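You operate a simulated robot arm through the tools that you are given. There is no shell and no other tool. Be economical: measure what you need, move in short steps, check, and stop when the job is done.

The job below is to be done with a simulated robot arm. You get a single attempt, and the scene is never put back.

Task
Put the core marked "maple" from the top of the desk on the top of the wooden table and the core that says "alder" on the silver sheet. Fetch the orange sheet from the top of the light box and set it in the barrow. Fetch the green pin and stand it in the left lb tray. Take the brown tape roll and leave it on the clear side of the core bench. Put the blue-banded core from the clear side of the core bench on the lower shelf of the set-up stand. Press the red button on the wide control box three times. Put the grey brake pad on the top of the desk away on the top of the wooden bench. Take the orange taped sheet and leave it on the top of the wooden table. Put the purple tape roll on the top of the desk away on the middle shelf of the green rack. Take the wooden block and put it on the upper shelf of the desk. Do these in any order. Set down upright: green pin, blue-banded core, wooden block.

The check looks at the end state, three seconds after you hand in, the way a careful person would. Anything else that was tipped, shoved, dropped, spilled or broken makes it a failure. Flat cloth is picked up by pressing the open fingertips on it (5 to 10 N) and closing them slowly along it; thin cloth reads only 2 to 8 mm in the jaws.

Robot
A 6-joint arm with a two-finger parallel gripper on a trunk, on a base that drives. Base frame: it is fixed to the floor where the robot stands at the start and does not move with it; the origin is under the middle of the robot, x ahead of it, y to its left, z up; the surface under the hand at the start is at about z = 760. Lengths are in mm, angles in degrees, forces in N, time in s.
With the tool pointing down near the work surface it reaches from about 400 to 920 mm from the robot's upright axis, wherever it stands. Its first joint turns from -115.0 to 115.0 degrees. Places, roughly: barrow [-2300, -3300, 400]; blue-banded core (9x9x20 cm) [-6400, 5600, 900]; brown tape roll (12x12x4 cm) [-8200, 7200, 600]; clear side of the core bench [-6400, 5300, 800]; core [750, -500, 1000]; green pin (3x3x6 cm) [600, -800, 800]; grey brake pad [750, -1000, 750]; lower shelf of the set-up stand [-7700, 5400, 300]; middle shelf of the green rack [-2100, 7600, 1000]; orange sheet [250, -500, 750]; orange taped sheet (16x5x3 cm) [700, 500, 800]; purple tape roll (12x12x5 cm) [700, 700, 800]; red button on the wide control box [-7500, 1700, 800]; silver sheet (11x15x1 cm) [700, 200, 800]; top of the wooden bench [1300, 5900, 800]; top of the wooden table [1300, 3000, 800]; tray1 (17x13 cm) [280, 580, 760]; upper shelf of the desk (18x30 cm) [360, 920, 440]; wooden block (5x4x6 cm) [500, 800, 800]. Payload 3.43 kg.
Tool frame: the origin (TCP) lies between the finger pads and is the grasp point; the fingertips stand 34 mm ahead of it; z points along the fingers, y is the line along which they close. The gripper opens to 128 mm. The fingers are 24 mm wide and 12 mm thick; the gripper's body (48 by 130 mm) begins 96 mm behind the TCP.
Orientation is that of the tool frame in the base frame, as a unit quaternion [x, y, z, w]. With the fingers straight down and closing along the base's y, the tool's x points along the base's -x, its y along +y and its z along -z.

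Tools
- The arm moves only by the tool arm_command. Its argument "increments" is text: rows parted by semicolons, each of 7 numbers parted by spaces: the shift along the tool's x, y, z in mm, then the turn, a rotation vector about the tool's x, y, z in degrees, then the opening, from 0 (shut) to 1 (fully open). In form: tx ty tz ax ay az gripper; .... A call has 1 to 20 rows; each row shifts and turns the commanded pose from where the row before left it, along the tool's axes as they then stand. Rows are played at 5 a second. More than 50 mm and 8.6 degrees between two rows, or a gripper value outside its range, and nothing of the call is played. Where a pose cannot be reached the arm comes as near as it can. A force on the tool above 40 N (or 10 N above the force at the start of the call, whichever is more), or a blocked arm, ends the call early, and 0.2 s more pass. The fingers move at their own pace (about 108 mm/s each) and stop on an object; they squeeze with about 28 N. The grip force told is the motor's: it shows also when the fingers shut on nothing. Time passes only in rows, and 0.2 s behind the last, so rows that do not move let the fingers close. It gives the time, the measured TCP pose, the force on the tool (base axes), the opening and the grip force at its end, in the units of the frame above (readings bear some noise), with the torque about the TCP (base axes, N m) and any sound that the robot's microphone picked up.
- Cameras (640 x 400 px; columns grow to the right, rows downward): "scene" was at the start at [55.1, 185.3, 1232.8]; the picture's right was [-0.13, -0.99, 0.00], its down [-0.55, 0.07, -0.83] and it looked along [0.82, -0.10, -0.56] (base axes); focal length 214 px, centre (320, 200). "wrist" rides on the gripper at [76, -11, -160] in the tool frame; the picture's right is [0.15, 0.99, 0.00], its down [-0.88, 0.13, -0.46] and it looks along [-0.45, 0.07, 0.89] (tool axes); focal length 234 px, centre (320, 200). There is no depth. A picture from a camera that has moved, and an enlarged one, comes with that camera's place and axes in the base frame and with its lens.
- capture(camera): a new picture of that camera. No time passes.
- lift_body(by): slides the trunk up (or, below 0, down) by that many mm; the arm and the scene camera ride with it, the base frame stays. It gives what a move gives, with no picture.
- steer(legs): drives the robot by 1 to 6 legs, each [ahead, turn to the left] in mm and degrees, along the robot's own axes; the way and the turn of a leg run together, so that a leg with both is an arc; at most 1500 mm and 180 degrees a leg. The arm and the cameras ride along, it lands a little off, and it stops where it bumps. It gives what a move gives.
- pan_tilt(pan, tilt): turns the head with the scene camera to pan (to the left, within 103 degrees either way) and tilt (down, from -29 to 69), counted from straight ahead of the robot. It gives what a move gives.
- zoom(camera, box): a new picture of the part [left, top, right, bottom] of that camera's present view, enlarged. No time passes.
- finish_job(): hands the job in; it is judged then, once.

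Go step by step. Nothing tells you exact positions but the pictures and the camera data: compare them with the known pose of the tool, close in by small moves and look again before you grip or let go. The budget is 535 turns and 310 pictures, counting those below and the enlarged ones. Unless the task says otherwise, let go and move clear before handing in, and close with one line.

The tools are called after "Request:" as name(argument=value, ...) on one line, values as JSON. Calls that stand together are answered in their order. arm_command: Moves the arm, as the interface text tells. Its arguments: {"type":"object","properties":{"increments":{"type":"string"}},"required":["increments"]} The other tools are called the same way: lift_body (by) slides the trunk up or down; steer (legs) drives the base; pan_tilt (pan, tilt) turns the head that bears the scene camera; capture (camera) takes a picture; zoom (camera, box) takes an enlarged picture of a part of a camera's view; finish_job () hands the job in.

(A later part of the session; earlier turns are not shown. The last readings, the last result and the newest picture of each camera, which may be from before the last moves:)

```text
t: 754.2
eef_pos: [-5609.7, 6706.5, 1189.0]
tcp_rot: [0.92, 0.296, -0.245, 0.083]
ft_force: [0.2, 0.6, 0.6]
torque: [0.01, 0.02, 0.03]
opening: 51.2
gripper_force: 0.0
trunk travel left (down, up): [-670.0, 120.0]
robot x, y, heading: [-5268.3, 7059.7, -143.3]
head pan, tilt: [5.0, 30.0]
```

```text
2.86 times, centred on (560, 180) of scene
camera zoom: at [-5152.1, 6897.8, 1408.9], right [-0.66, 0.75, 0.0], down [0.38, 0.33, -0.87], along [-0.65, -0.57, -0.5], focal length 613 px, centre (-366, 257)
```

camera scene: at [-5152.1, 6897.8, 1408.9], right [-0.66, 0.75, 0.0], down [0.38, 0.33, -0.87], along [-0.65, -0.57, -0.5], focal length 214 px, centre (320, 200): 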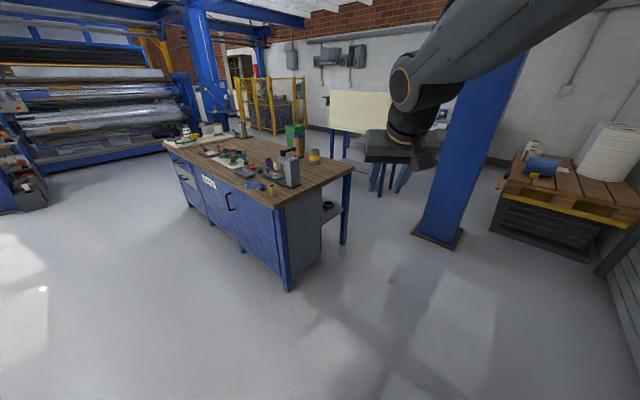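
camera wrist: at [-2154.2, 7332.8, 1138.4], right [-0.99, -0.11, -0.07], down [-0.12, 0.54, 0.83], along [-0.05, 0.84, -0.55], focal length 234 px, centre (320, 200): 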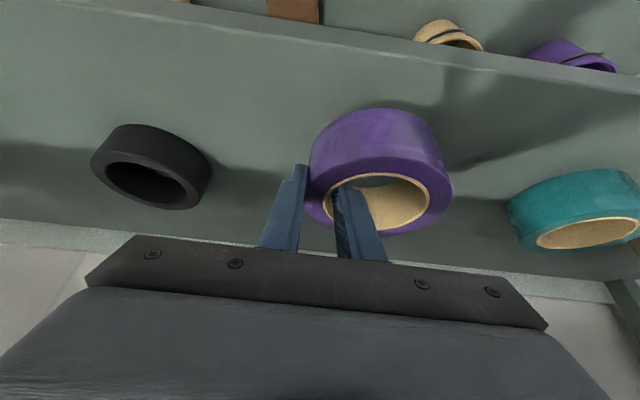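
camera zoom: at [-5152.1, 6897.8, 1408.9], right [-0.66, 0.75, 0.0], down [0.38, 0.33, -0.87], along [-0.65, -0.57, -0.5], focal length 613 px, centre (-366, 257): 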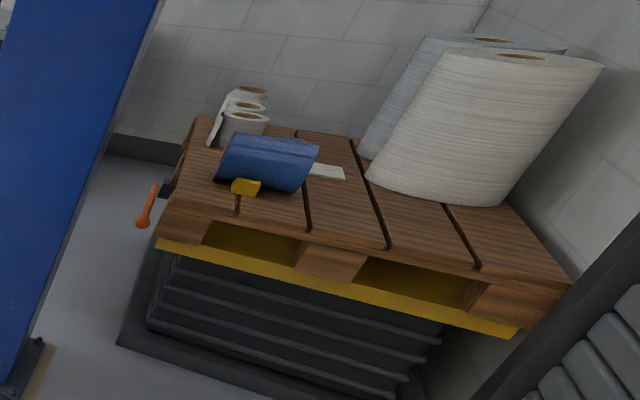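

The bench spans x −6520…−5715, y 4180…6070; the blue-banded core stands at about (−6375,5585). I'll approach from the bench's north end.

Request:
steer(legs=[[0, -21.4], [1170, 0], [0, 74.7]])

Request:
pan_tilt(pan=0, tilt=30)

Request:
capture(camera="scene")

Request:
pan_tilt(pan=-60, tilt=30)

Request:
capture(camera="scene")

```text
t: 764.6
eef_pos: [-6320.9, 6263.7, 1189.0]
tcp_rot: [0.69, 0.676, -0.183, 0.183]
ft_force: [-0.4, -0.3, 0.2]
torque: [-0.01, -0.04, -0.02]
opening: 51.4
gripper_force: 0.1
trunk travel left (down, up): [-670.0, 120.0]
robot x, y, heading: [-6400.2, 6755.4, -90.4]
head pan, tilt: [5.0, 30.0]
```

```text
t: 765.2
eef_pos: [-6320.9, 6262.5, 1189.3]
tcp_rot: [0.69, 0.676, -0.182, 0.183]
ft_force: [0.5, -0.9, 0.5]
torque: [0.02, 0.02, -0.01]
opening: 51.3
gripper_force: 0.0
trunk travel left (down, up): [-670.0, 120.0]
robot x, y, heading: [-6403.7, 6752.6, -90.7]
head pan, tilt: [0.0, 30.0]
```

```text
116 pictures are left
camera scene: at [-6206.4, 6743.6, 1408.9], right [-1.0, 0.01, 0.0], down [0.0, 0.5, -0.87], along [-0.01, -0.87, -0.5], focal length 214 px, centre (320, 200)
```

scene: 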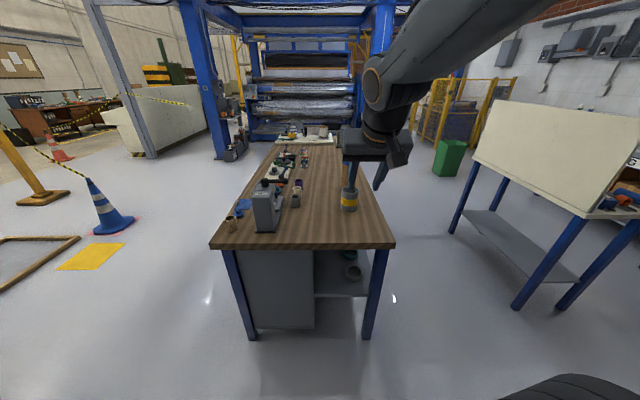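

```text
t: 766.5
eef_pos: [-6321.2, 6261.8, 1189.2]
tcp_rot: [0.69, 0.676, -0.183, 0.182]
ft_force: [-0.2, -0.8, 0.1]
torque: [0.02, -0.03, 0.0]
opening: 51.1
gripper_force: 0.1
trunk travel left (down, up): [-670.0, 120.0]
robot x, y, heading: [-6401.6, 6755.0, -90.3]
head pan, tilt: [-60.0, 30.0]
```

```text
115 pictures are left
camera scene: at [-6284.2, 6789.5, 1408.9], right [-0.49, 0.87, 0.0], down [0.44, 0.25, -0.87], along [-0.75, -0.43, -0.5], focal length 214 px, centre (320, 200)
```

scene: 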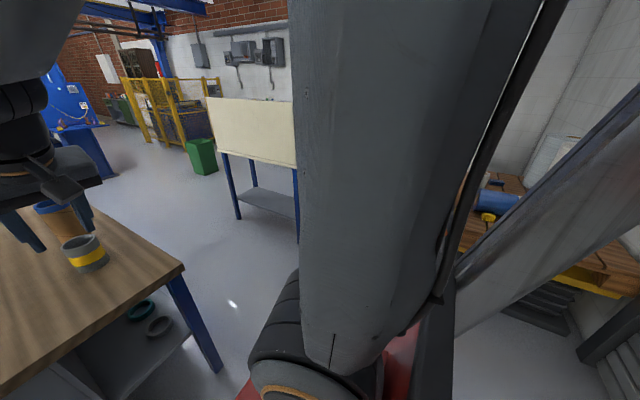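

The yellow-banded core is nearer at (−6378,5770); the blue one is behind the hand. Driving forward and viewing with the wrist camera.

Request:
steer(legs=[[320, 0.4]])

Request:
capture(camera="wrist")

Request:
pan_tilt(pan=-10, tilt=30)

Request:
capture(camera="scene")

```text
t: 768.7
eef_pos: [-6315.8, 5935.1, 1188.6]
tcp_rot: [0.686, 0.681, -0.181, 0.183]
ft_force: [0.3, -0.1, -0.1]
torque: [-0.04, 0.0, 0.01]
opening: 51.2
gripper_force: 0.1
trunk travel left (down, up): [-670.0, 120.0]
robot x, y, heading: [-6406.3, 6421.8, -90.2]
head pan, tilt: [-60.0, 30.0]
```

```text
114 pictures are left
camera wrist: at [-6326.3, 6079.6, 1290.1], right [0.99, 0.12, -0.07], down [0.12, -0.54, 0.83], along [0.06, -0.83, -0.55], focal length 234 px, centre (320, 200)
```

wrist: 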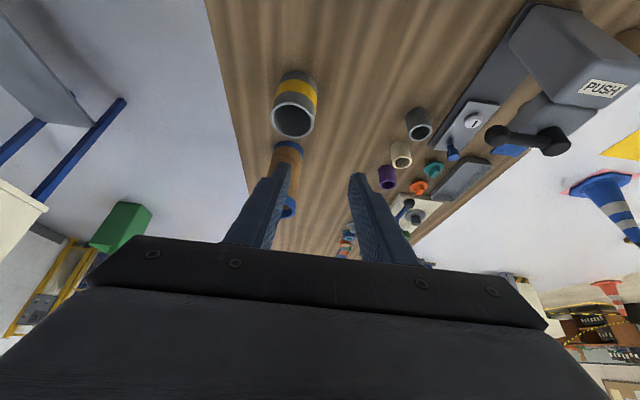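

```text
t: 769.9
eef_pos: [-6316.2, 5934.2, 1189.3]
tcp_rot: [0.686, 0.681, -0.181, 0.184]
ft_force: [-0.1, 0.7, 0.0]
torque: [0.0, -0.01, 0.04]
opening: 50.9
gripper_force: 0.0
trunk travel left (down, up): [-670.0, 120.0]
robot x, y, heading: [-6403.0, 6427.6, -89.9]
head pan, tilt: [-10.0, 30.0]
```

```text
113 pictures are left
camera scene: at [-6223.2, 6418.1, 1408.9], right [-0.99, 0.17, 0.0], down [0.09, 0.49, -0.87], along [-0.15, -0.85, -0.5], focal length 214 px, centre (320, 200)
```

scene: 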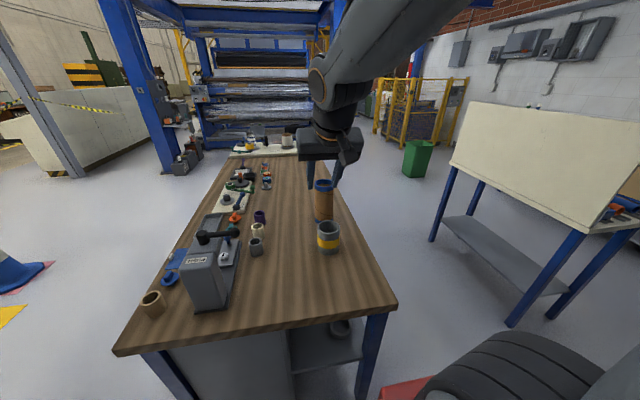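

Blue-banded core at about (−6386,5572), top z≈1000. Moving above it.

Request:
arm_command(increments="-30 -7.8 28.7 0 0 0 1;-30 -7.8 28.7 0 0 0 1;-30 -7.8 28.7 0 0 0 1;-30 -7.8 28.7 0 0 0 1;-30 -7.8 28.7 0 0 0 1;-30 -7.8 28.7 0 0 0 1;-30 -7.8 28.7 0 0 0 1;-30 -7.8 28.7 0 0 0 1;-30 -7.8 28.7 0 0 0 1;0 0 0 0 0 0 1")

Request:
capture(camera="wrist")

Request:
zoom(camera="scene", box=[260, 110, 388, 270])

```text
t: 772.1
eef_pos: [-6386.4, 5572.4, 1097.2]
tcp_rot: [0.685, 0.681, -0.181, 0.184]
ft_force: [0.8, 0.0, 0.2]
torque: [-0.01, 0.02, 0.05]
opening: 128.0
gripper_force: 0.0
trunk travel left (down, up): [-670.0, 120.0]
robot x, y, heading: [-6401.7, 6427.9, -89.8]
head pan, tilt: [-10.0, 30.0]
```

```text
112 pictures are left
camera wrist: at [-6397.2, 5716.8, 1198.6], right [0.99, 0.12, -0.07], down [0.12, -0.54, 0.83], along [0.06, -0.83, -0.55], focal length 234 px, centre (320, 200)
```

wrist: 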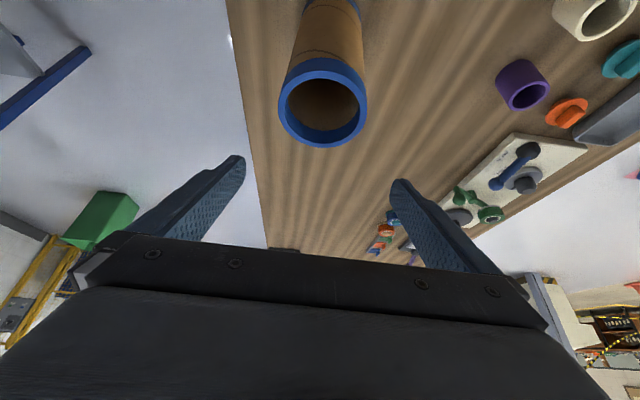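

```text
2.50 times, centred on (324, 190) of scene
camera zoom: at [-6223.1, 6417.9, 1408.9], right [-0.99, 0.17, 0.0], down [0.09, 0.49, -0.87], along [-0.15, -0.85, -0.5], focal length 536 px, centre (310, 225)
```

zoom: 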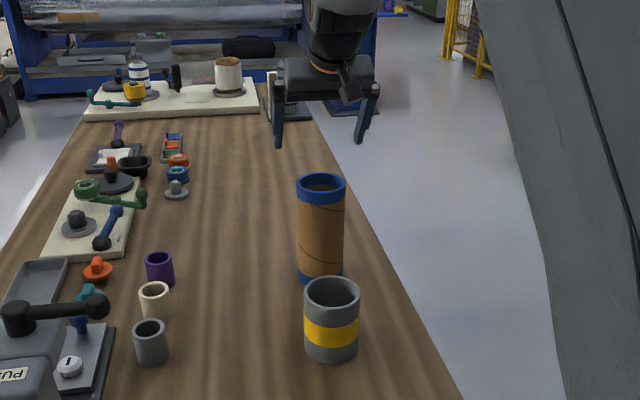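

Refined: (−6391,5578), rim ≈ 990. Descending and gripping.

Request:
arm_command(increments="19.6 -1.2 31.1 0 0 0 1;19.6 -1.2 31.1 0 0 0 1;19.6 -1.2 31.1 0 0 0 1;19.6 -1.2 31.1 0 0 0 1;0 0 0 0 0 0 1")

Request:
capture(camera="wrist")

Request:
zoom(camera="scene", box=[260, 110, 388, 270])

```text
t: 773.3
eef_pos: [-6393.4, 5577.9, 951.4]
tcp_rot: [0.686, 0.68, -0.181, 0.184]
ft_force: [-0.3, -0.7, 0.1]
torque: [0.05, 0.01, -0.01]
opening: 128.4
gripper_force: 0.1
trunk travel left (down, up): [-670.0, 120.0]
robot x, y, heading: [-6407.6, 6423.3, -89.7]
head pan, tilt: [-10.0, 30.0]
```

```text
110 pictures are left
camera wrist: at [-6403.6, 5722.5, 1052.1], right [0.99, 0.12, -0.07], down [0.12, -0.54, 0.83], along [0.06, -0.83, -0.55], focal length 234 px, centre (320, 200)
```

wrist: 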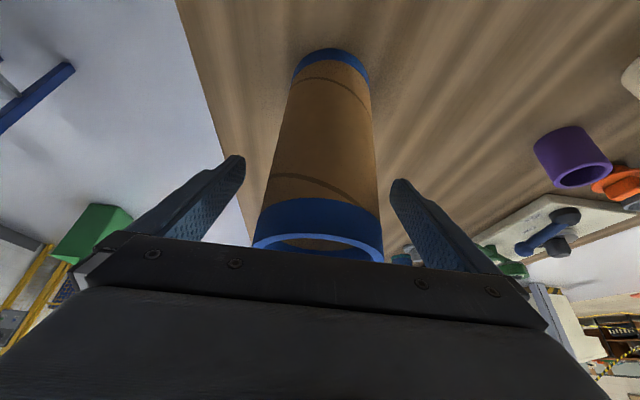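

```text
2.50 times, centred on (324, 190) of scene
camera zoom: at [-6223.1, 6418.0, 1408.9], right [-0.99, 0.17, 0.0], down [0.09, 0.49, -0.87], along [-0.15, -0.85, -0.5], focal length 536 px, centre (310, 225)
```

zoom: 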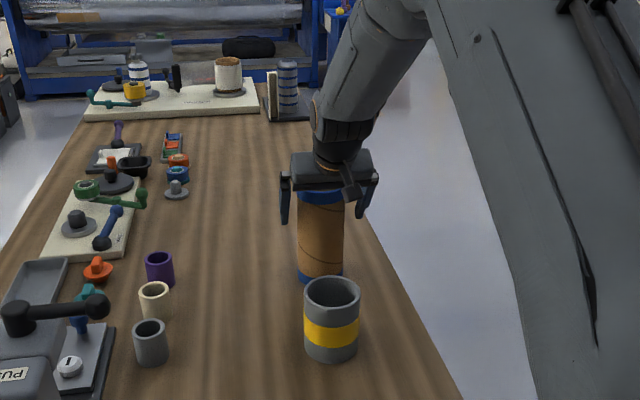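

Good alignment. Gripping the blue-banded core.

Request:
arm_command(increments="0 0 0 0 0 0 0.75;0 0 0 0 0 0 0.5;0 0 0 0 0 0 0.3;0 0 0 0 0 0 0.2;0 0 0 0 0 0 0.2")

Request:
arm_command(increments="-5 0 -8.66 0 0 0 0.2;-10 0 -17.3 0 0 0 0.2;-20 0 -34.6 0 0 0 0.2;-20 0 -34.6 0 0 0 0.2;-20 0 -34.6 0 0 0 0.2;-15 0 -26 0 0 0 0.2;0 0 0 0 0 0 0.2")

Request:
zoom(camera="scene", box=[260, 80, 388, 240])

```text
t: 774.5
eef_pos: [-6392.3, 5577.4, 951.8]
tcp_rot: [0.685, 0.681, -0.181, 0.184]
ft_force: [1.0, -0.4, 0.9]
torque: [0.04, 0.0, 0.0]
opening: 84.9
gripper_force: 28.2
trunk travel left (down, up): [-670.0, 120.0]
robot x, y, heading: [-6407.1, 6426.6, -89.8]
head pan, tilt: [-10.0, 30.0]
```

```text
t: 776.1
eef_pos: [-6391.2, 5576.2, 1132.4]
tcp_rot: [0.686, 0.68, -0.181, 0.183]
ft_force: [0.5, -0.6, -2.4]
torque: [0.02, -0.01, 0.01]
opening: 84.9
gripper_force: 28.1
trunk travel left (down, up): [-670.0, 120.0]
robot x, y, heading: [-6403.5, 6423.2, -89.7]
head pan, tilt: [-10.0, 30.0]
```

```text
2.50 times, centred on (324, 160) of scene
camera zoom: at [-6223.1, 6418.0, 1408.9], right [-0.99, 0.17, 0.0], down [0.09, 0.49, -0.87], along [-0.15, -0.85, -0.5], focal length 536 px, centre (310, 300)
```

zoom: 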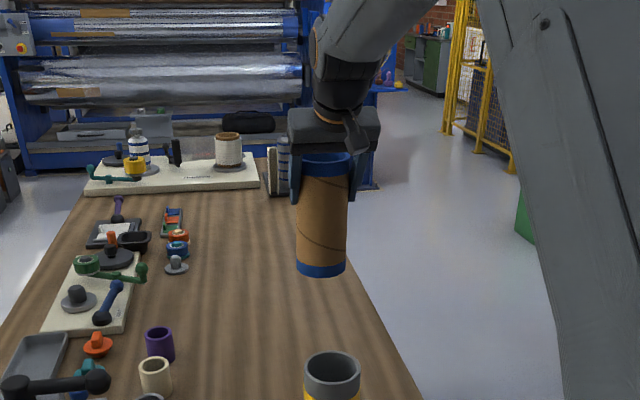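

Core lifted. Retracting, then driving around to stand northeast of the set-up stand.

Request:
arm_command(increments="34.6 0 -20 0 0 0 0.2;34.6 0 -20 0 0 0 0.2;34.6 0 -20 0 0 0 0.2;34.6 0 -20 0 0 0 0.2;34.6 0 -20 0 0 0 0.2;34.6 0 -20 0 0 0 0.2;34.6 0 -20 0 0 0 0.2;0 0 0 0 0 0 0.2")

Request:
steer(legs=[[-400, 0], [0, -90], [560, 0]])

Request:
pan_tilt(pan=40, tilt=30)

Request:
capture(camera="scene")

Request:
pan_tilt(pan=-20, tilt=25)

Request:
capture(camera="scene")

```text
t: 777.9
eef_pos: [-6391.5, 5857.2, 1134.6]
tcp_rot: [0.686, 0.68, -0.181, 0.184]
ft_force: [-0.2, 0.6, -2.9]
torque: [0.03, -0.02, 0.01]
opening: 85.1
gripper_force: 28.4
trunk travel left (down, up): [-670.0, 120.0]
robot x, y, heading: [-6403.7, 6424.8, -89.8]
head pan, tilt: [-10.0, 30.0]
```

```text
t: 785.4
eef_pos: [-7107.7, 6832.9, 1129.7]
tcp_rot: [0.969, -0.012, -0.248, -0.003]
ft_force: [1.8, 9.0, 0.3]
torque: [-0.48, 0.16, -0.16]
opening: 86.3
gripper_force: 28.0
trunk travel left (down, up): [-670.0, 120.0]
robot x, y, heading: [-6546.6, 6828.1, 178.9]
head pan, tilt: [-10.0, 30.0]
stopped in leg 3: the force on the tool passed its limit at 221 N (the readings are from after the stop); the commanded pose is now the measured one
```

```text
t: 786.6
eef_pos: [-7108.1, 6831.5, 1129.7]
tcp_rot: [0.969, -0.012, -0.249, -0.002]
ft_force: [3.0, 13.7, -2.4]
torque: [-0.64, 0.17, -0.23]
opening: 86.0
gripper_force: 28.4
trunk travel left (down, up): [-670.0, 120.0]
robot x, y, heading: [-6545.0, 6832.3, 179.2]
head pan, tilt: [40.0, 30.0]
```

```text
107 pictures are left
camera scene: at [-6536.4, 6578.2, 1409.0], right [-0.63, 0.78, 0.0], down [0.39, 0.31, -0.87], along [-0.67, -0.55, -0.5], focal length 214 px, centre (320, 200)
```

scene: 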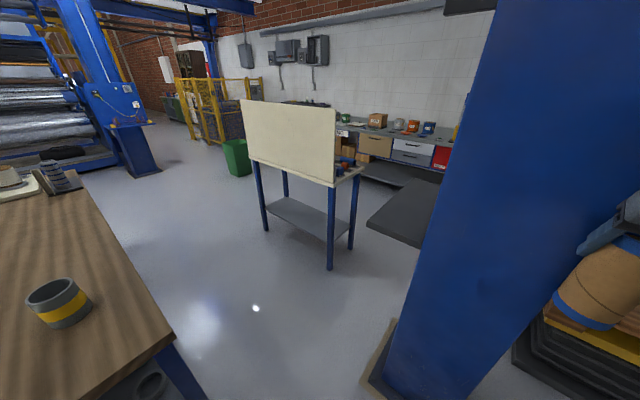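

```text
t: 787.9
eef_pos: [-7107.5, 6832.0, 1129.8]
tcp_rot: [0.969, -0.011, -0.248, -0.002]
ft_force: [5.1, 13.0, -3.9]
torque: [-0.39, 0.08, -0.17]
opening: 85.9
gripper_force: 28.1
trunk travel left (down, up): [-670.0, 120.0]
robot x, y, heading: [-6542.3, 6827.9, 179.0]
head pan, tilt: [-20.0, 25.0]
```

```text
106 pictures are left
camera scene: at [-6552.3, 6668.1, 1417.0], right [0.36, 0.93, 0.0], down [0.4, -0.15, -0.91], along [-0.85, 0.32, -0.42], focal length 214 px, centre (320, 200)
```

scene: 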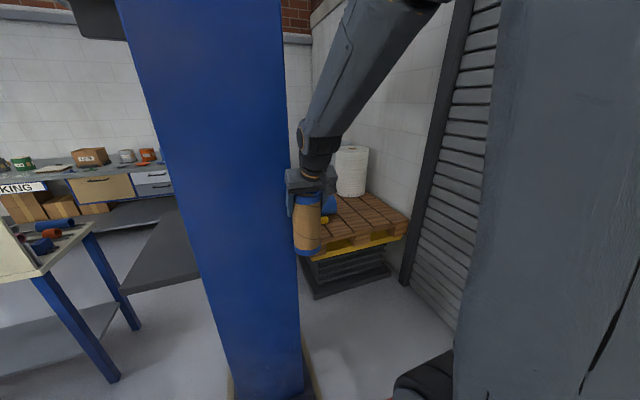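

The hand bumped the blue column (it's nearer than estimated); the core is still held. Backing off, retracting, and re-planning between the column and the bench corner.

Request:
steer(legs=[[-105, 0]])

Request:
capture(camera="wrist")

Request:
zoom(camera="scene", box=[180, 120, 372, 300])

```text
t: 789.0
eef_pos: [-7003.3, 6829.6, 1130.9]
tcp_rot: [0.969, -0.013, -0.248, -0.003]
ft_force: [0.6, 0.6, -1.9]
torque: [0.01, -0.02, -0.01]
opening: 86.0
gripper_force: 27.8
trunk travel left (down, up): [-670.0, 120.0]
robot x, y, heading: [-6438.9, 6829.3, 179.3]
head pan, tilt: [-20.0, 25.0]
```

```text
105 pictures are left
camera wrist: at [-6860.5, 6836.7, 1233.0], right [0.1, -0.99, -0.07], down [-0.55, -0.12, 0.82], along [-0.83, -0.05, -0.56], focal length 234 px, centre (320, 200)
```

wrist: 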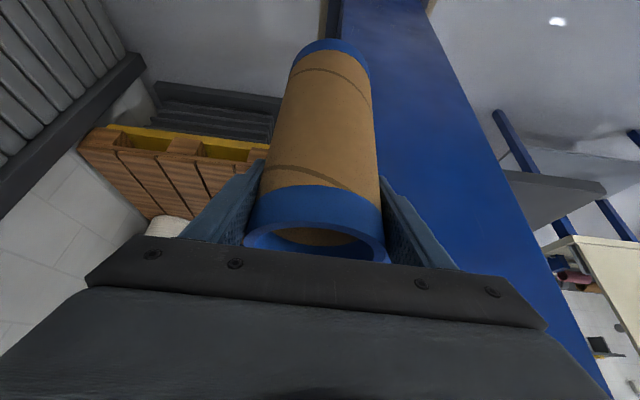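

```text
2.22 times, centred on (276, 210) of scene
camera zoom: at [-6448.3, 6665.7, 1416.8], right [0.35, 0.94, 0.0], down [0.4, -0.15, -0.91], along [-0.85, 0.32, -0.42], focal length 477 px, centre (418, 178)
```

zoom: 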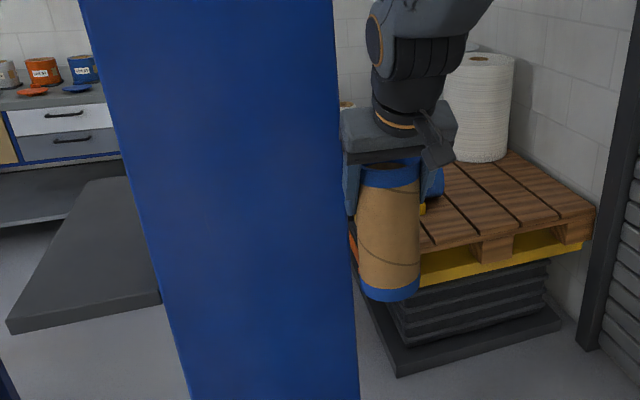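

Request:
arm_command(increments="34.6 0 -20 0 -1.3 0 0.2;34.6 0 -20 0 0 0 0.2;0 0 0 0 0 0 0.2")

Request:
steer(legs=[[0, 55.7], [420, 0]])

Request:
pan_tilt(pan=-10, tilt=35)

Request:
capture(camera="scene")

```text
t: 789.8
eef_pos: [-6924.4, 6828.0, 1130.5]
tcp_rot: [0.966, -0.011, -0.259, -0.002]
ft_force: [0.1, -0.3, -1.2]
torque: [-0.01, 0.03, 0.01]
opening: 86.0
gripper_force: 28.3
trunk travel left (down, up): [-670.0, 120.0]
robot x, y, heading: [-6438.2, 6828.7, 179.4]
head pan, tilt: [-20.0, 25.0]
```

```text
t: 794.9
eef_pos: [-6948.9, 6086.5, 1129.5]
tcp_rot: [0.858, 0.442, -0.231, 0.119]
ft_force: [-0.3, 1.0, -2.5]
torque: [-0.02, 0.01, -0.02]
opening: 85.9
gripper_force: 28.1
trunk travel left (down, up): [-670.0, 120.0]
robot x, y, heading: [-6676.2, 6484.8, -125.0]
head pan, tilt: [-20.0, 25.0]
```

```text
t: 795.6
eef_pos: [-6947.9, 6088.0, 1129.9]
tcp_rot: [0.859, 0.442, -0.231, 0.119]
ft_force: [-0.3, -0.5, -2.0]
torque: [0.0, -0.03, 0.0]
opening: 86.2
gripper_force: 28.0
trunk travel left (down, up): [-670.0, 120.0]
robot x, y, heading: [-6673.2, 6481.8, -124.8]
head pan, tilt: [-10.0, 35.0]
```

```text
103 pictures are left
camera scene: at [-6532.2, 6381.7, 1401.1], right [-0.71, 0.71, 0.0], down [0.4, 0.41, -0.82], along [-0.58, -0.58, -0.57], focal length 214 px, centre (320, 200)
```

scene: 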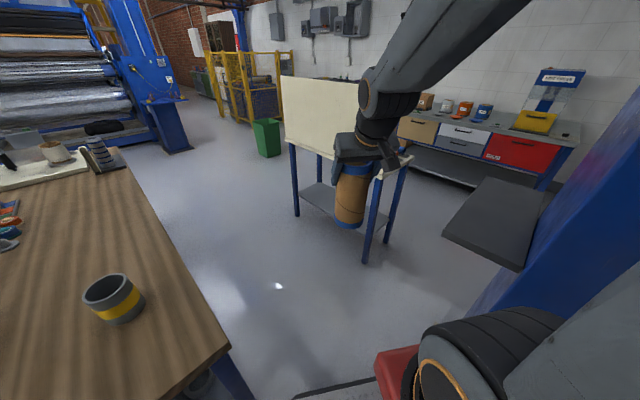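

Passing between bench corner and column, then turning toward the stand.

Request:
steer(legs=[[600, 0], [0, -18]])

Request:
pan_tilt(pan=0, tilt=40)

Request:
capture(camera="scene")

```text
t: 800.0
eef_pos: [-7405.0, 5692.9, 1130.7]
tcp_rot: [0.917, 0.303, -0.246, 0.082]
ft_force: [-1.0, 0.1, -1.3]
torque: [0.05, 0.03, 0.0]
opening: 85.9
gripper_force: 27.9
trunk travel left (down, up): [-670.0, 120.0]
robot x, y, heading: [-7019.1, 5988.9, -142.4]
head pan, tilt: [-10.0, 35.0]
```

```text
t: 800.7
eef_pos: [-7407.1, 5692.8, 1131.4]
tcp_rot: [0.917, 0.303, -0.247, 0.081]
ft_force: [0.5, 0.5, -2.3]
torque: [0.02, 0.0, 0.0]
opening: 85.7
gripper_force: 27.9
trunk travel left (down, up): [-670.0, 120.0]
robot x, y, heading: [-7025.2, 5990.0, -142.9]
head pan, tilt: [0.0, 40.0]
```

```text
102 pictures are left
camera scene: at [-6908.7, 5833.1, 1393.6], right [-0.6, 0.8, 0.0], down [0.51, 0.39, -0.77], along [-0.61, -0.46, -0.64], focal length 214 px, centre (320, 200)
```

scene: 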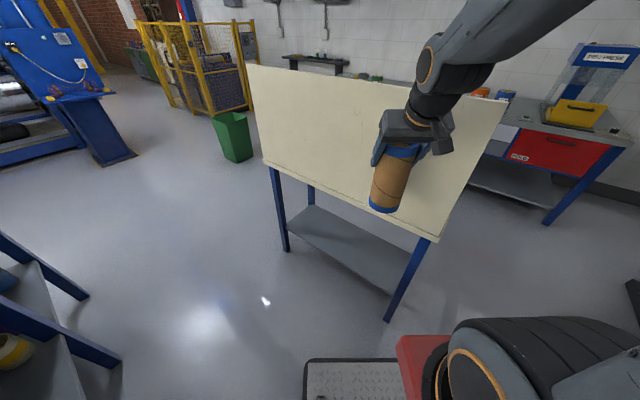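

The stand: shelf z≈250–300, panel front edge z≈757 at x≈-7590. Lowering the trunk in front of it.

Request:
lift_body(by=-400)

Request:
lift_body(by=-220)

Request:
pan_tilt(pan=5, tilt=25)

Request:
capture(camera="scene")

Request:
capture(camera="wrist")

```text
t: 804.6
eef_pos: [-7451.0, 5659.8, 730.9]
tcp_rot: [0.917, 0.302, -0.246, 0.081]
ft_force: [0.1, 0.1, -2.5]
torque: [0.02, 0.0, 0.01]
opening: 85.8
gripper_force: 28.1
trunk travel left (down, up): [-270.0, 520.0]
robot x, y, heading: [-7023.7, 5988.7, -143.0]
head pan, tilt: [0.0, 40.0]
```

```text
t: 806.9
eef_pos: [-7498.7, 5621.7, 511.2]
tcp_rot: [0.917, 0.303, -0.246, 0.081]
ft_force: [-0.6, 0.3, -2.6]
torque: [0.01, 0.02, -0.03]
opening: 85.9
gripper_force: 28.1
trunk travel left (down, up): [-50.0, 740.0]
robot x, y, heading: [-7023.8, 5990.7, -142.8]
head pan, tilt: [0.0, 40.0]
```

```text
t: 807.7
eef_pos: [-7498.2, 5622.5, 510.8]
tcp_rot: [0.917, 0.303, -0.247, 0.082]
ft_force: [0.2, 0.6, -3.0]
torque: [-0.02, 0.01, 0.0]
opening: 85.9
gripper_force: 28.4
trunk travel left (down, up): [-50.0, 740.0]
robot x, y, heading: [-7020.9, 5992.0, -142.7]
head pan, tilt: [5.0, 25.0]
```

```text
101 pictures are left
camera scene: at [-7046.7, 5718.5, 796.8], right [-0.67, 0.74, 0.0], down [0.31, 0.28, -0.91], along [-0.67, -0.61, -0.42], focal length 214 px, centre (320, 200)
```

scene: 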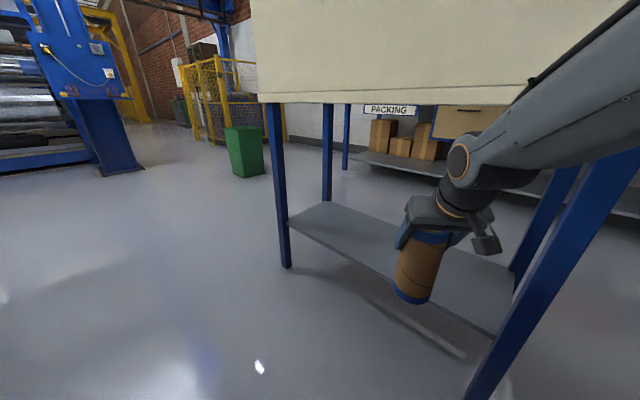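

```text
100 pictures are left
camera wrist: at [-7388.1, 5717.3, 610.5], right [0.69, -0.72, -0.07], down [-0.35, -0.42, 0.84], along [-0.63, -0.55, -0.54], focal length 234 px, centre (320, 200)
```

wrist: 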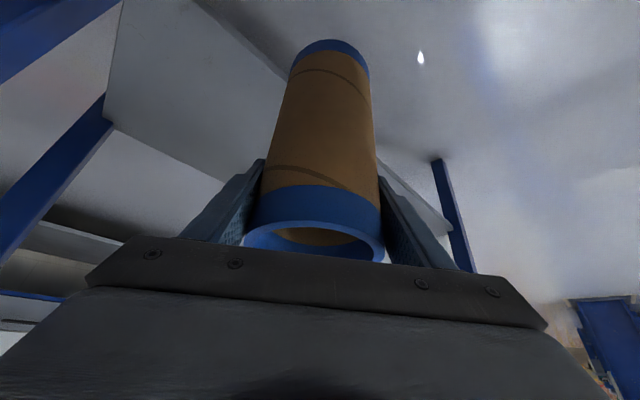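

Shelf at z≈285. Lowering slightly and extending over the shelf.

Request:
arm_command(increments="11 0 19.5 0 0 0 0.2;11 0 19.5 0 0 0 0.2;-36 0 20.8 0 0 0 0.2;-36 0 20.8 0 0 0 0.2;-36 0 20.8 0 0 0 0.2;0 0 0 0 0 0 0.2")

Request:
capture(camera="scene")

```text
t: 809.1
eef_pos: [-7606.1, 5543.3, 471.7]
tcp_rot: [0.917, 0.303, -0.247, 0.082]
ft_force: [-0.1, 0.4, -1.8]
torque: [0.05, 0.05, -0.05]
opening: 85.7
gripper_force: 27.8
out of reach, approached as far as the arm can: row 2
trunk travel left (down, up): [-50.0, 740.0]
robot x, y, heading: [-7019.6, 5990.2, -143.0]
head pan, tilt: [5.0, 25.0]
```

```text
99 pictures are left
camera scene: at [-7046.7, 5718.4, 796.8], right [-0.67, 0.74, 0.0], down [0.31, 0.28, -0.91], along [-0.67, -0.61, -0.42], focal length 214 px, centre (320, 200)
```

scene: 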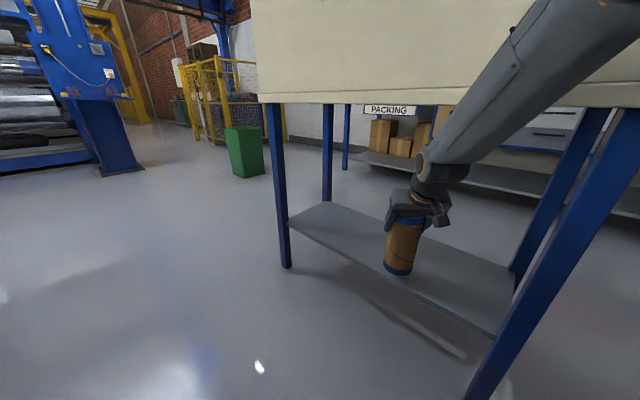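

Request:
arm_command(increments="-35 0 20.2 0 0 0 0.2;-35 0 20.2 0 0 0 0.2;0 0 0 0 0 0 0.2")

Request:
zoom(camera="scene", box=[280, 80, 536, 320])

Request:
capture(camera="wrist")

```text
t: 809.9
eef_pos: [-7674.7, 5495.3, 470.3]
tcp_rot: [0.917, 0.302, -0.246, 0.081]
ft_force: [0.3, 0.6, -1.7]
torque: [0.01, 0.05, -0.01]
opening: 85.9
gripper_force: 28.3
trunk travel left (down, up): [-50.0, 740.0]
robot x, y, heading: [-7023.2, 5995.1, -142.9]
head pan, tilt: [5.0, 25.0]
```

```text
1.67 times, centred on (408, 200) of scene
camera zoom: at [-7046.7, 5718.4, 796.8], right [-0.67, 0.74, 0.0], down [0.31, 0.28, -0.91], along [-0.67, -0.61, -0.42], focal length 358 px, centre (173, 200)
```

zoom: 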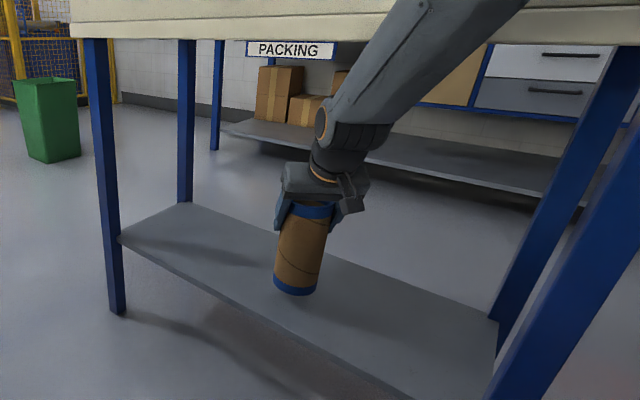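

```text
97 pictures are left
camera wrist: at [-7564.0, 5590.4, 571.0], right [0.69, -0.72, -0.07], down [-0.35, -0.42, 0.84], along [-0.63, -0.55, -0.54], focal length 234 px, centre (320, 200)
```

wrist: 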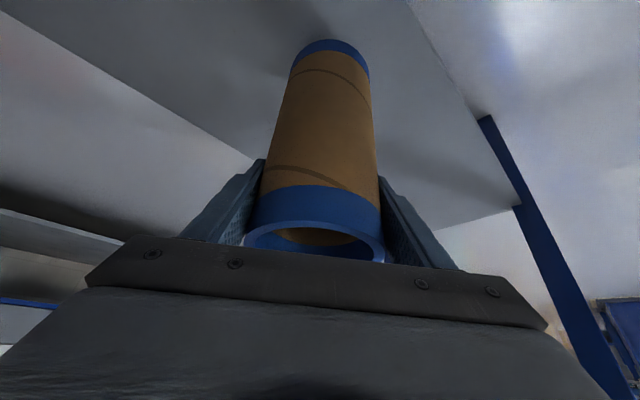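

Core is over the shelf. Lowering to contact.

Request:
arm_command(increments="5 0 8.7 0 0 0 0.2;2 0 3.5 0 0 0 0.2;0 0 0 0 0 0 0.2")

Request:
arm_command(increments="2 0 3.5 0 0 0 0.2;1 0 1.7 0 0 0 0.2;0 0 0 0 0 0 0.2")

Request:
zoom(camera="scene", box=[340, 180, 436, 300])

```text
t: 810.7
eef_pos: [-7672.5, 5493.2, 456.7]
tcp_rot: [0.917, 0.302, -0.247, 0.082]
ft_force: [0.7, 0.1, -2.4]
torque: [0.01, -0.01, 0.0]
opening: 85.9
gripper_force: 28.2
trunk travel left (down, up): [-50.0, 740.0]
robot x, y, heading: [-7022.0, 5992.5, -142.5]
head pan, tilt: [5.0, 25.0]
```

```text
t: 811.5
eef_pos: [-7672.7, 5494.5, 450.1]
tcp_rot: [0.917, 0.302, -0.247, 0.082]
ft_force: [0.6, 0.6, -1.2]
torque: [0.01, -0.01, 0.01]
opening: 85.8
gripper_force: 28.0
trunk travel left (down, up): [-50.0, 740.0]
robot x, y, heading: [-7022.7, 5987.2, -142.5]
head pan, tilt: [5.0, 25.0]
```

```text
3.33 times, centred on (388, 240) of scene
camera zoom: at [-7046.8, 5718.4, 796.8], right [-0.67, 0.74, 0.0], down [0.31, 0.28, -0.91], along [-0.67, -0.61, -0.42], focal length 715 px, centre (93, 67)
```

zoom: 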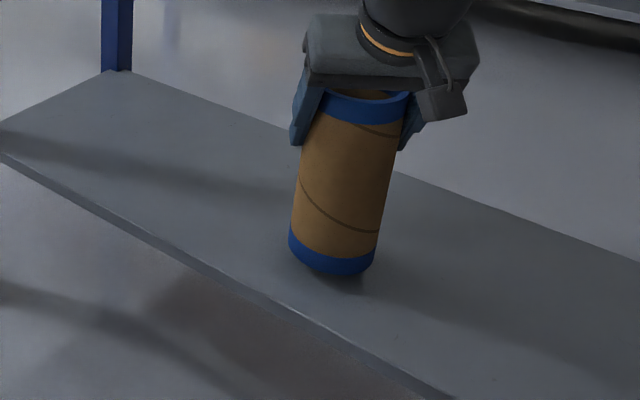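

Request:
arm_command(increments="1.5 0 2.6 0 0 0 0.2;1 0 1.7 0 0 0 0.2;0 0 0 0 0 0 0.2")

Request:
arm_command(increments="1 0 1.7 0 0 0 0.2;0 0 0 0 0 0 0.2")

Request:
arm_command(increments="1 0 1.7 0 0 0 0.2;0 0 0 0 0 0 0.2")

```text
t: 812.3
eef_pos: [-7671.4, 5493.1, 447.0]
tcp_rot: [0.917, 0.302, -0.247, 0.081]
ft_force: [0.5, -0.2, -2.3]
torque: [-0.03, -0.05, 0.0]
opening: 85.8
gripper_force: 28.1
trunk travel left (down, up): [-50.0, 740.0]
robot x, y, heading: [-7026.8, 5992.2, -142.8]
head pan, tilt: [5.0, 25.0]
```

```text
t: 812.9
eef_pos: [-7671.8, 5492.8, 443.4]
tcp_rot: [0.917, 0.302, -0.247, 0.081]
ft_force: [-0.7, 0.4, -2.5]
torque: [-0.02, -0.02, 0.0]
opening: 86.2
gripper_force: 28.0
trunk travel left (down, up): [-50.0, 740.0]
robot x, y, heading: [-7022.5, 5988.1, -142.6]
head pan, tilt: [5.0, 25.0]
```

```text
t: 813.5
eef_pos: [-7671.6, 5494.4, 440.9]
tcp_rot: [0.917, 0.303, -0.247, 0.081]
ft_force: [0.0, -0.2, -2.1]
torque: [-0.04, 0.02, -0.04]
opening: 85.8
gripper_force: 27.4
trunk travel left (down, up): [-50.0, 740.0]
robot x, y, heading: [-7022.3, 5991.9, -142.6]
head pan, tilt: [5.0, 25.0]
```

Request:
arm_command(increments="1 0 1.7 0 0 0 0.2;0 0 0 0 0 0 0.2")

Request:
arm_command(increments="1 0 1.7 0 0 0 0.2;0 0 0 0 0 0 0.2")

Request:
arm_command(increments="1 0 1.7 0 0 0 0.2;0 0 0 0 0 0 0.2")

```text
t: 814.1
eef_pos: [-7671.0, 5494.5, 439.9]
tcp_rot: [0.917, 0.303, -0.246, 0.081]
ft_force: [-0.8, -0.4, -2.8]
torque: [-0.01, 0.0, -0.05]
opening: 85.8
gripper_force: 28.1
trunk travel left (down, up): [-50.0, 740.0]
robot x, y, heading: [-7022.8, 5991.1, -142.7]
head pan, tilt: [5.0, 25.0]
```

```text
t: 814.7
eef_pos: [-7671.4, 5494.5, 437.4]
tcp_rot: [0.917, 0.303, -0.247, 0.081]
ft_force: [0.9, 0.5, -1.7]
torque: [-0.03, 0.0, 0.02]
opening: 85.9
gripper_force: 28.2
trunk travel left (down, up): [-50.0, 740.0]
robot x, y, heading: [-7020.3, 5988.1, -142.7]
head pan, tilt: [5.0, 25.0]
```

```text
t: 815.3
eef_pos: [-7671.5, 5495.1, 435.6]
tcp_rot: [0.917, 0.302, -0.247, 0.081]
ft_force: [0.8, 0.6, -2.0]
torque: [0.01, 0.04, 0.05]
opening: 85.8
gripper_force: 28.3
trunk travel left (down, up): [-50.0, 740.0]
robot x, y, heading: [-7022.6, 5989.9, -142.7]
head pan, tilt: [5.0, 25.0]
```

Request:
zoom(camera="scene", box=[340, 180, 436, 300])

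Request:
arm_command(increments="1.5 0 2.6 0 0 0 0.2;0 0 0 0 0 0 0.2")

Request:
arm_command(increments="1.5 0 2.6 0 0 0 0.2;0 0 0 0 0 0 0.2")

```text
3.33 times, centred on (388, 240) of scene
camera zoom: at [-7046.8, 5718.4, 796.8], right [-0.67, 0.74, 0.0], down [0.31, 0.28, -0.91], along [-0.67, -0.61, -0.42], focal length 715 px, centre (93, 67)
```

zoom: 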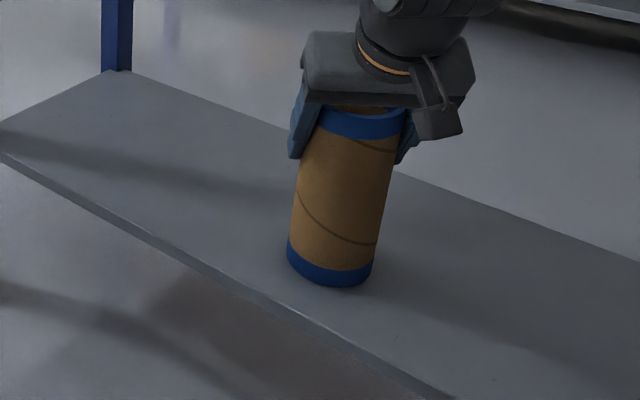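

```text
t: 815.9
eef_pos: [-7671.8, 5494.9, 433.0]
tcp_rot: [0.917, 0.302, -0.246, 0.081]
ft_force: [2.2, 0.8, 5.4]
torque: [0.21, -0.57, -0.01]
opening: 85.9
gripper_force: 28.1
trunk travel left (down, up): [-50.0, 740.0]
robot x, y, heading: [-7023.4, 5990.5, -142.8]
head pan, tilt: [5.0, 25.0]
```

```text
t: 816.5
eef_pos: [-7671.7, 5493.7, 432.3]
tcp_rot: [0.916, 0.302, -0.249, 0.083]
ft_force: [-3.5, -4.9, 20.9]
torque: [-0.34, -0.15, -0.06]
opening: 86.0
gripper_force: 28.1
trunk travel left (down, up): [-50.0, 740.0]
robot x, y, heading: [-7019.8, 5987.6, -142.9]
head pan, tilt: [5.0, 25.0]
```

Contact. Opening and withdrawing straight back.

Request:
arm_command(increments="-1 0 -1.7 0 0 0 0.2;0 0 0 0 0 0 0.75;0 0 0 0 0 0 1;0 0 0 0 0 0 1;0 0 0 0 0 0 1;10 0 -10 0 0 0 1;25 0 -16 0 0 0 1;34.6 0 -20 0 0 0 1;34.6 0 -20 0 0 0 1;34.6 0 -20 0 0 0 1;34.6 0 -20 0 0 0 1;34.6 0 -20 0 0 0 1")

Request:
zoom(camera="scene", box=[280, 80, 536, 320])

```text
t: 819.1
eef_pos: [-7508.3, 5609.4, 455.8]
tcp_rot: [0.918, 0.302, -0.245, 0.081]
ft_force: [-0.5, -0.4, 0.4]
torque: [-0.02, -0.02, 0.0]
opening: 127.8
gripper_force: 0.1
out of reach, approached as far as the arm can: row 11, 12
trunk travel left (down, up): [-50.0, 740.0]
robot x, y, heading: [-7023.8, 5989.3, -142.7]
head pan, tilt: [5.0, 25.0]
```

```text
1.67 times, centred on (408, 200) of scene
camera zoom: at [-7046.7, 5718.4, 796.8], right [-0.67, 0.74, 0.0], down [0.31, 0.28, -0.91], along [-0.67, -0.61, -0.42], focal length 358 px, centre (173, 200)
```

zoom: 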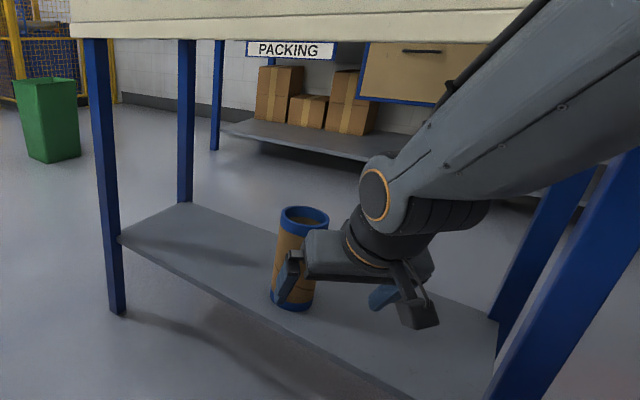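

The blue-banded core stands on the lower shelf. Backing out and looking toward the pallet for the brown tape.

Request:
steer(legs=[[0, 17.7], [-550, 0]])

Request:
lift_body(by=400)

Request:
lift_body(by=150)

Request:
pan_tilt(pan=-40, tilt=25)

Request:
capture(camera="scene")

```text
t: 823.3
eef_pos: [-7049.4, 5934.9, 455.0]
tcp_rot: [0.861, 0.439, -0.229, 0.117]
ft_force: [0.6, 0.3, -0.8]
torque: [-0.04, 0.0, 0.0]
opening: 128.1
gripper_force: 0.0
trunk travel left (down, up): [-50.0, 740.0]
robot x, y, heading: [-6703.8, 6444.5, -125.1]
head pan, tilt: [5.0, 25.0]
```

```text
t: 827.1
eef_pos: [-7050.1, 5935.8, 854.8]
tcp_rot: [0.86, 0.441, -0.228, 0.118]
ft_force: [0.6, -0.6, -0.8]
torque: [-0.01, 0.01, 0.03]
opening: 127.7
gripper_force: 0.1
trunk travel left (down, up): [-450.0, 340.0]
robot x, y, heading: [-6701.8, 6444.1, -125.1]
head pan, tilt: [5.0, 25.0]
```

```text
t: 828.8
eef_pos: [-7049.5, 5935.2, 1005.7]
tcp_rot: [0.86, 0.441, -0.229, 0.118]
ft_force: [0.4, -0.3, 0.4]
torque: [-0.02, -0.03, -0.03]
opening: 128.2
gripper_force: 0.0
trunk travel left (down, up): [-600.0, 190.0]
robot x, y, heading: [-6698.8, 6445.6, -125.3]
head pan, tilt: [5.0, 25.0]
```

```text
t: 830.0
eef_pos: [-7049.3, 5934.6, 1006.1]
tcp_rot: [0.86, 0.44, -0.229, 0.118]
ft_force: [-0.8, 0.4, -0.5]
torque: [-0.01, -0.02, 0.0]
opening: 128.1
gripper_force: 0.1
trunk travel left (down, up): [-600.0, 190.0]
robot x, y, heading: [-6704.4, 6445.1, -125.2]
head pan, tilt: [-40.0, 25.0]
```

```text
93 pictures are left
camera scene: at [-6596.5, 6361.0, 1346.9], right [-0.26, 0.97, 0.0], down [0.41, 0.11, -0.91], along [-0.88, -0.23, -0.42], focal length 214 px, centre (320, 200)
```

scene: 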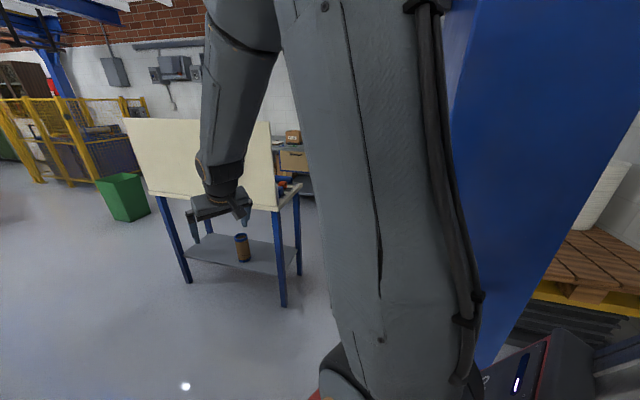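

Request:
steer(legs=[[-750, 0], [0, -55]])

Request:
pan_tilt(pan=-8, tilt=20)

Request:
capture(camera="scene")

```text
t: 836.5
eef_pos: [-6884.3, 7052.3, 1006.2]
tcp_rot: [0.966, -0.008, -0.257, -0.002]
ft_force: [0.7, -0.1, 0.1]
torque: [0.01, 0.04, 0.04]
opening: 127.8
gripper_force: 0.1
trunk travel left (down, up): [-600.0, 190.0]
robot x, y, heading: [-6267.8, 7061.0, 180.0]
head pan, tilt: [-40.0, 25.0]
```

```text
t: 837.5
eef_pos: [-6885.2, 7052.5, 1005.5]
tcp_rot: [0.966, -0.008, -0.257, -0.003]
ft_force: [0.3, 0.3, -0.7]
torque: [-0.01, 0.01, -0.03]
opening: 128.0
gripper_force: 0.1
trunk travel left (down, up): [-600.0, 190.0]
robot x, y, heading: [-6273.8, 7060.4, 179.8]
head pan, tilt: [-8.0, 20.0]
```

```text
92 pictures are left
camera scene: at [-6300.8, 6878.2, 1354.9], right [0.15, 0.99, 0.0], down [0.34, -0.05, -0.94], along [-0.93, 0.14, -0.34], focal length 214 px, centre (320, 200)
```

scene: 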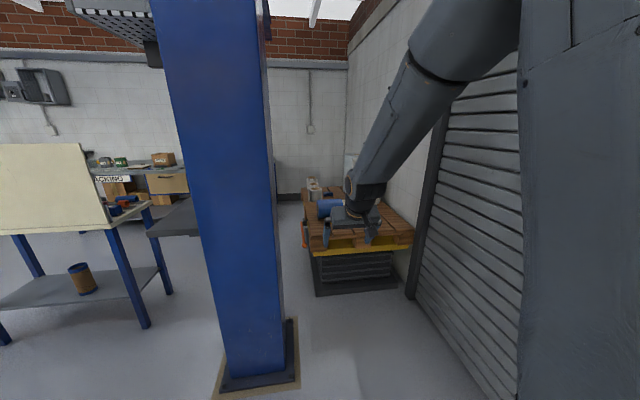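

Request:
zoom(camera="scene", box=[280, 150, 440, 310])

Request:
zoom(camera="scene", box=[70, 130, 230, 260])

```text
2.50 times, centred on (360, 230) of scene
camera zoom: at [-6300.8, 6878.2, 1354.9], right [0.15, 0.99, 0.0], down [0.34, -0.05, -0.94], along [-0.93, 0.14, -0.34], focal length 536 px, centre (220, 125)
```

zoom: 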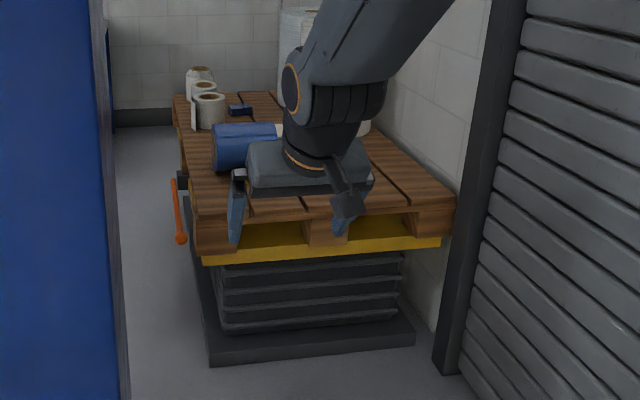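

```text
3.08 times, centred on (150, 195) of scene
camera zoom: at [-6300.8, 6878.2, 1354.9], right [0.15, 0.99, 0.0], down [0.34, -0.05, -0.94], along [-0.93, 0.14, -0.34], focal length 660 px, centre (843, 215)
```

zoom: 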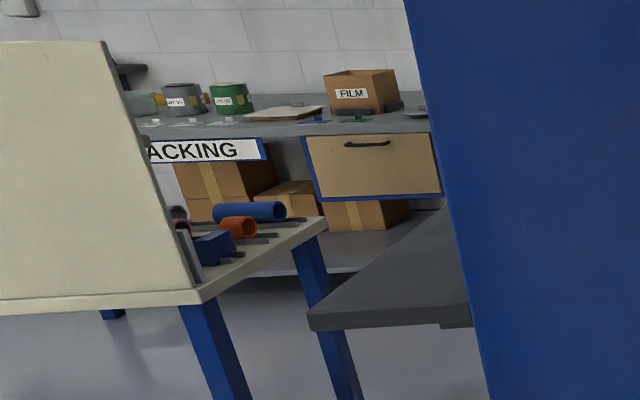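

The pallet spans x −8830…−7600, y 7010…7770. I'll approach its east end along y≈7250 to view the tape.

Request:
steer(legs=[[0, -11], [950, 0], [0, 11]])

Request:
pan_tilt(pan=-5, tilt=35)

Request:
capture(camera="scene")

Request:
capture(camera="wrist")

```text
t: 843.9
eef_pos: [-7819.2, 7236.5, 1004.9]
tcp_rot: [0.966, -0.007, -0.257, -0.002]
ft_force: [0.2, -1.1, 0.6]
torque: [0.01, -0.01, 0.02]
opening: 128.1
gripper_force: 0.0
trunk travel left (down, up): [-600.0, 190.0]
robot x, y, heading: [-7200.8, 7245.3, 179.9]
head pan, tilt: [-8.0, 20.0]
```

```text
t: 844.6
eef_pos: [-7819.6, 7236.4, 1005.0]
tcp_rot: [0.966, -0.008, -0.257, -0.002]
ft_force: [-0.5, -0.2, -0.8]
torque: [-0.01, 0.01, 0.0]
opening: 128.0
gripper_force: 0.0
trunk travel left (down, up): [-600.0, 190.0]
robot x, y, heading: [-7205.5, 7242.3, 179.8]
head pan, tilt: [-5.0, 35.0]
```

```text
89 pictures are left
camera scene: at [-7230.0, 7058.1, 1331.2], right [0.09, 1.0, 0.0], down [0.57, -0.05, -0.82], along [-0.82, 0.07, -0.57], focal length 214 px, centre (320, 200)
```

scene: 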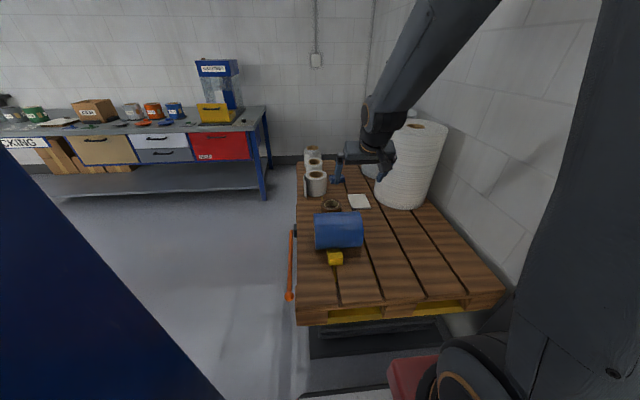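

```text
88 pictures are left
camera wrist: at [-7674.2, 7245.0, 1106.2], right [0.11, -0.99, -0.07], down [-0.54, -0.12, 0.83], along [-0.83, -0.05, -0.55], focal length 234 px, centre (320, 200)
```

wrist: 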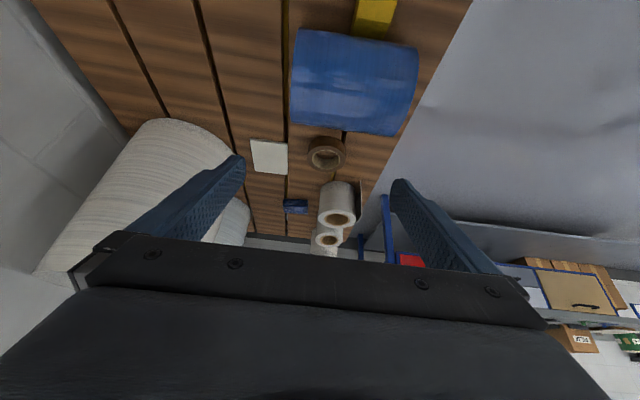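

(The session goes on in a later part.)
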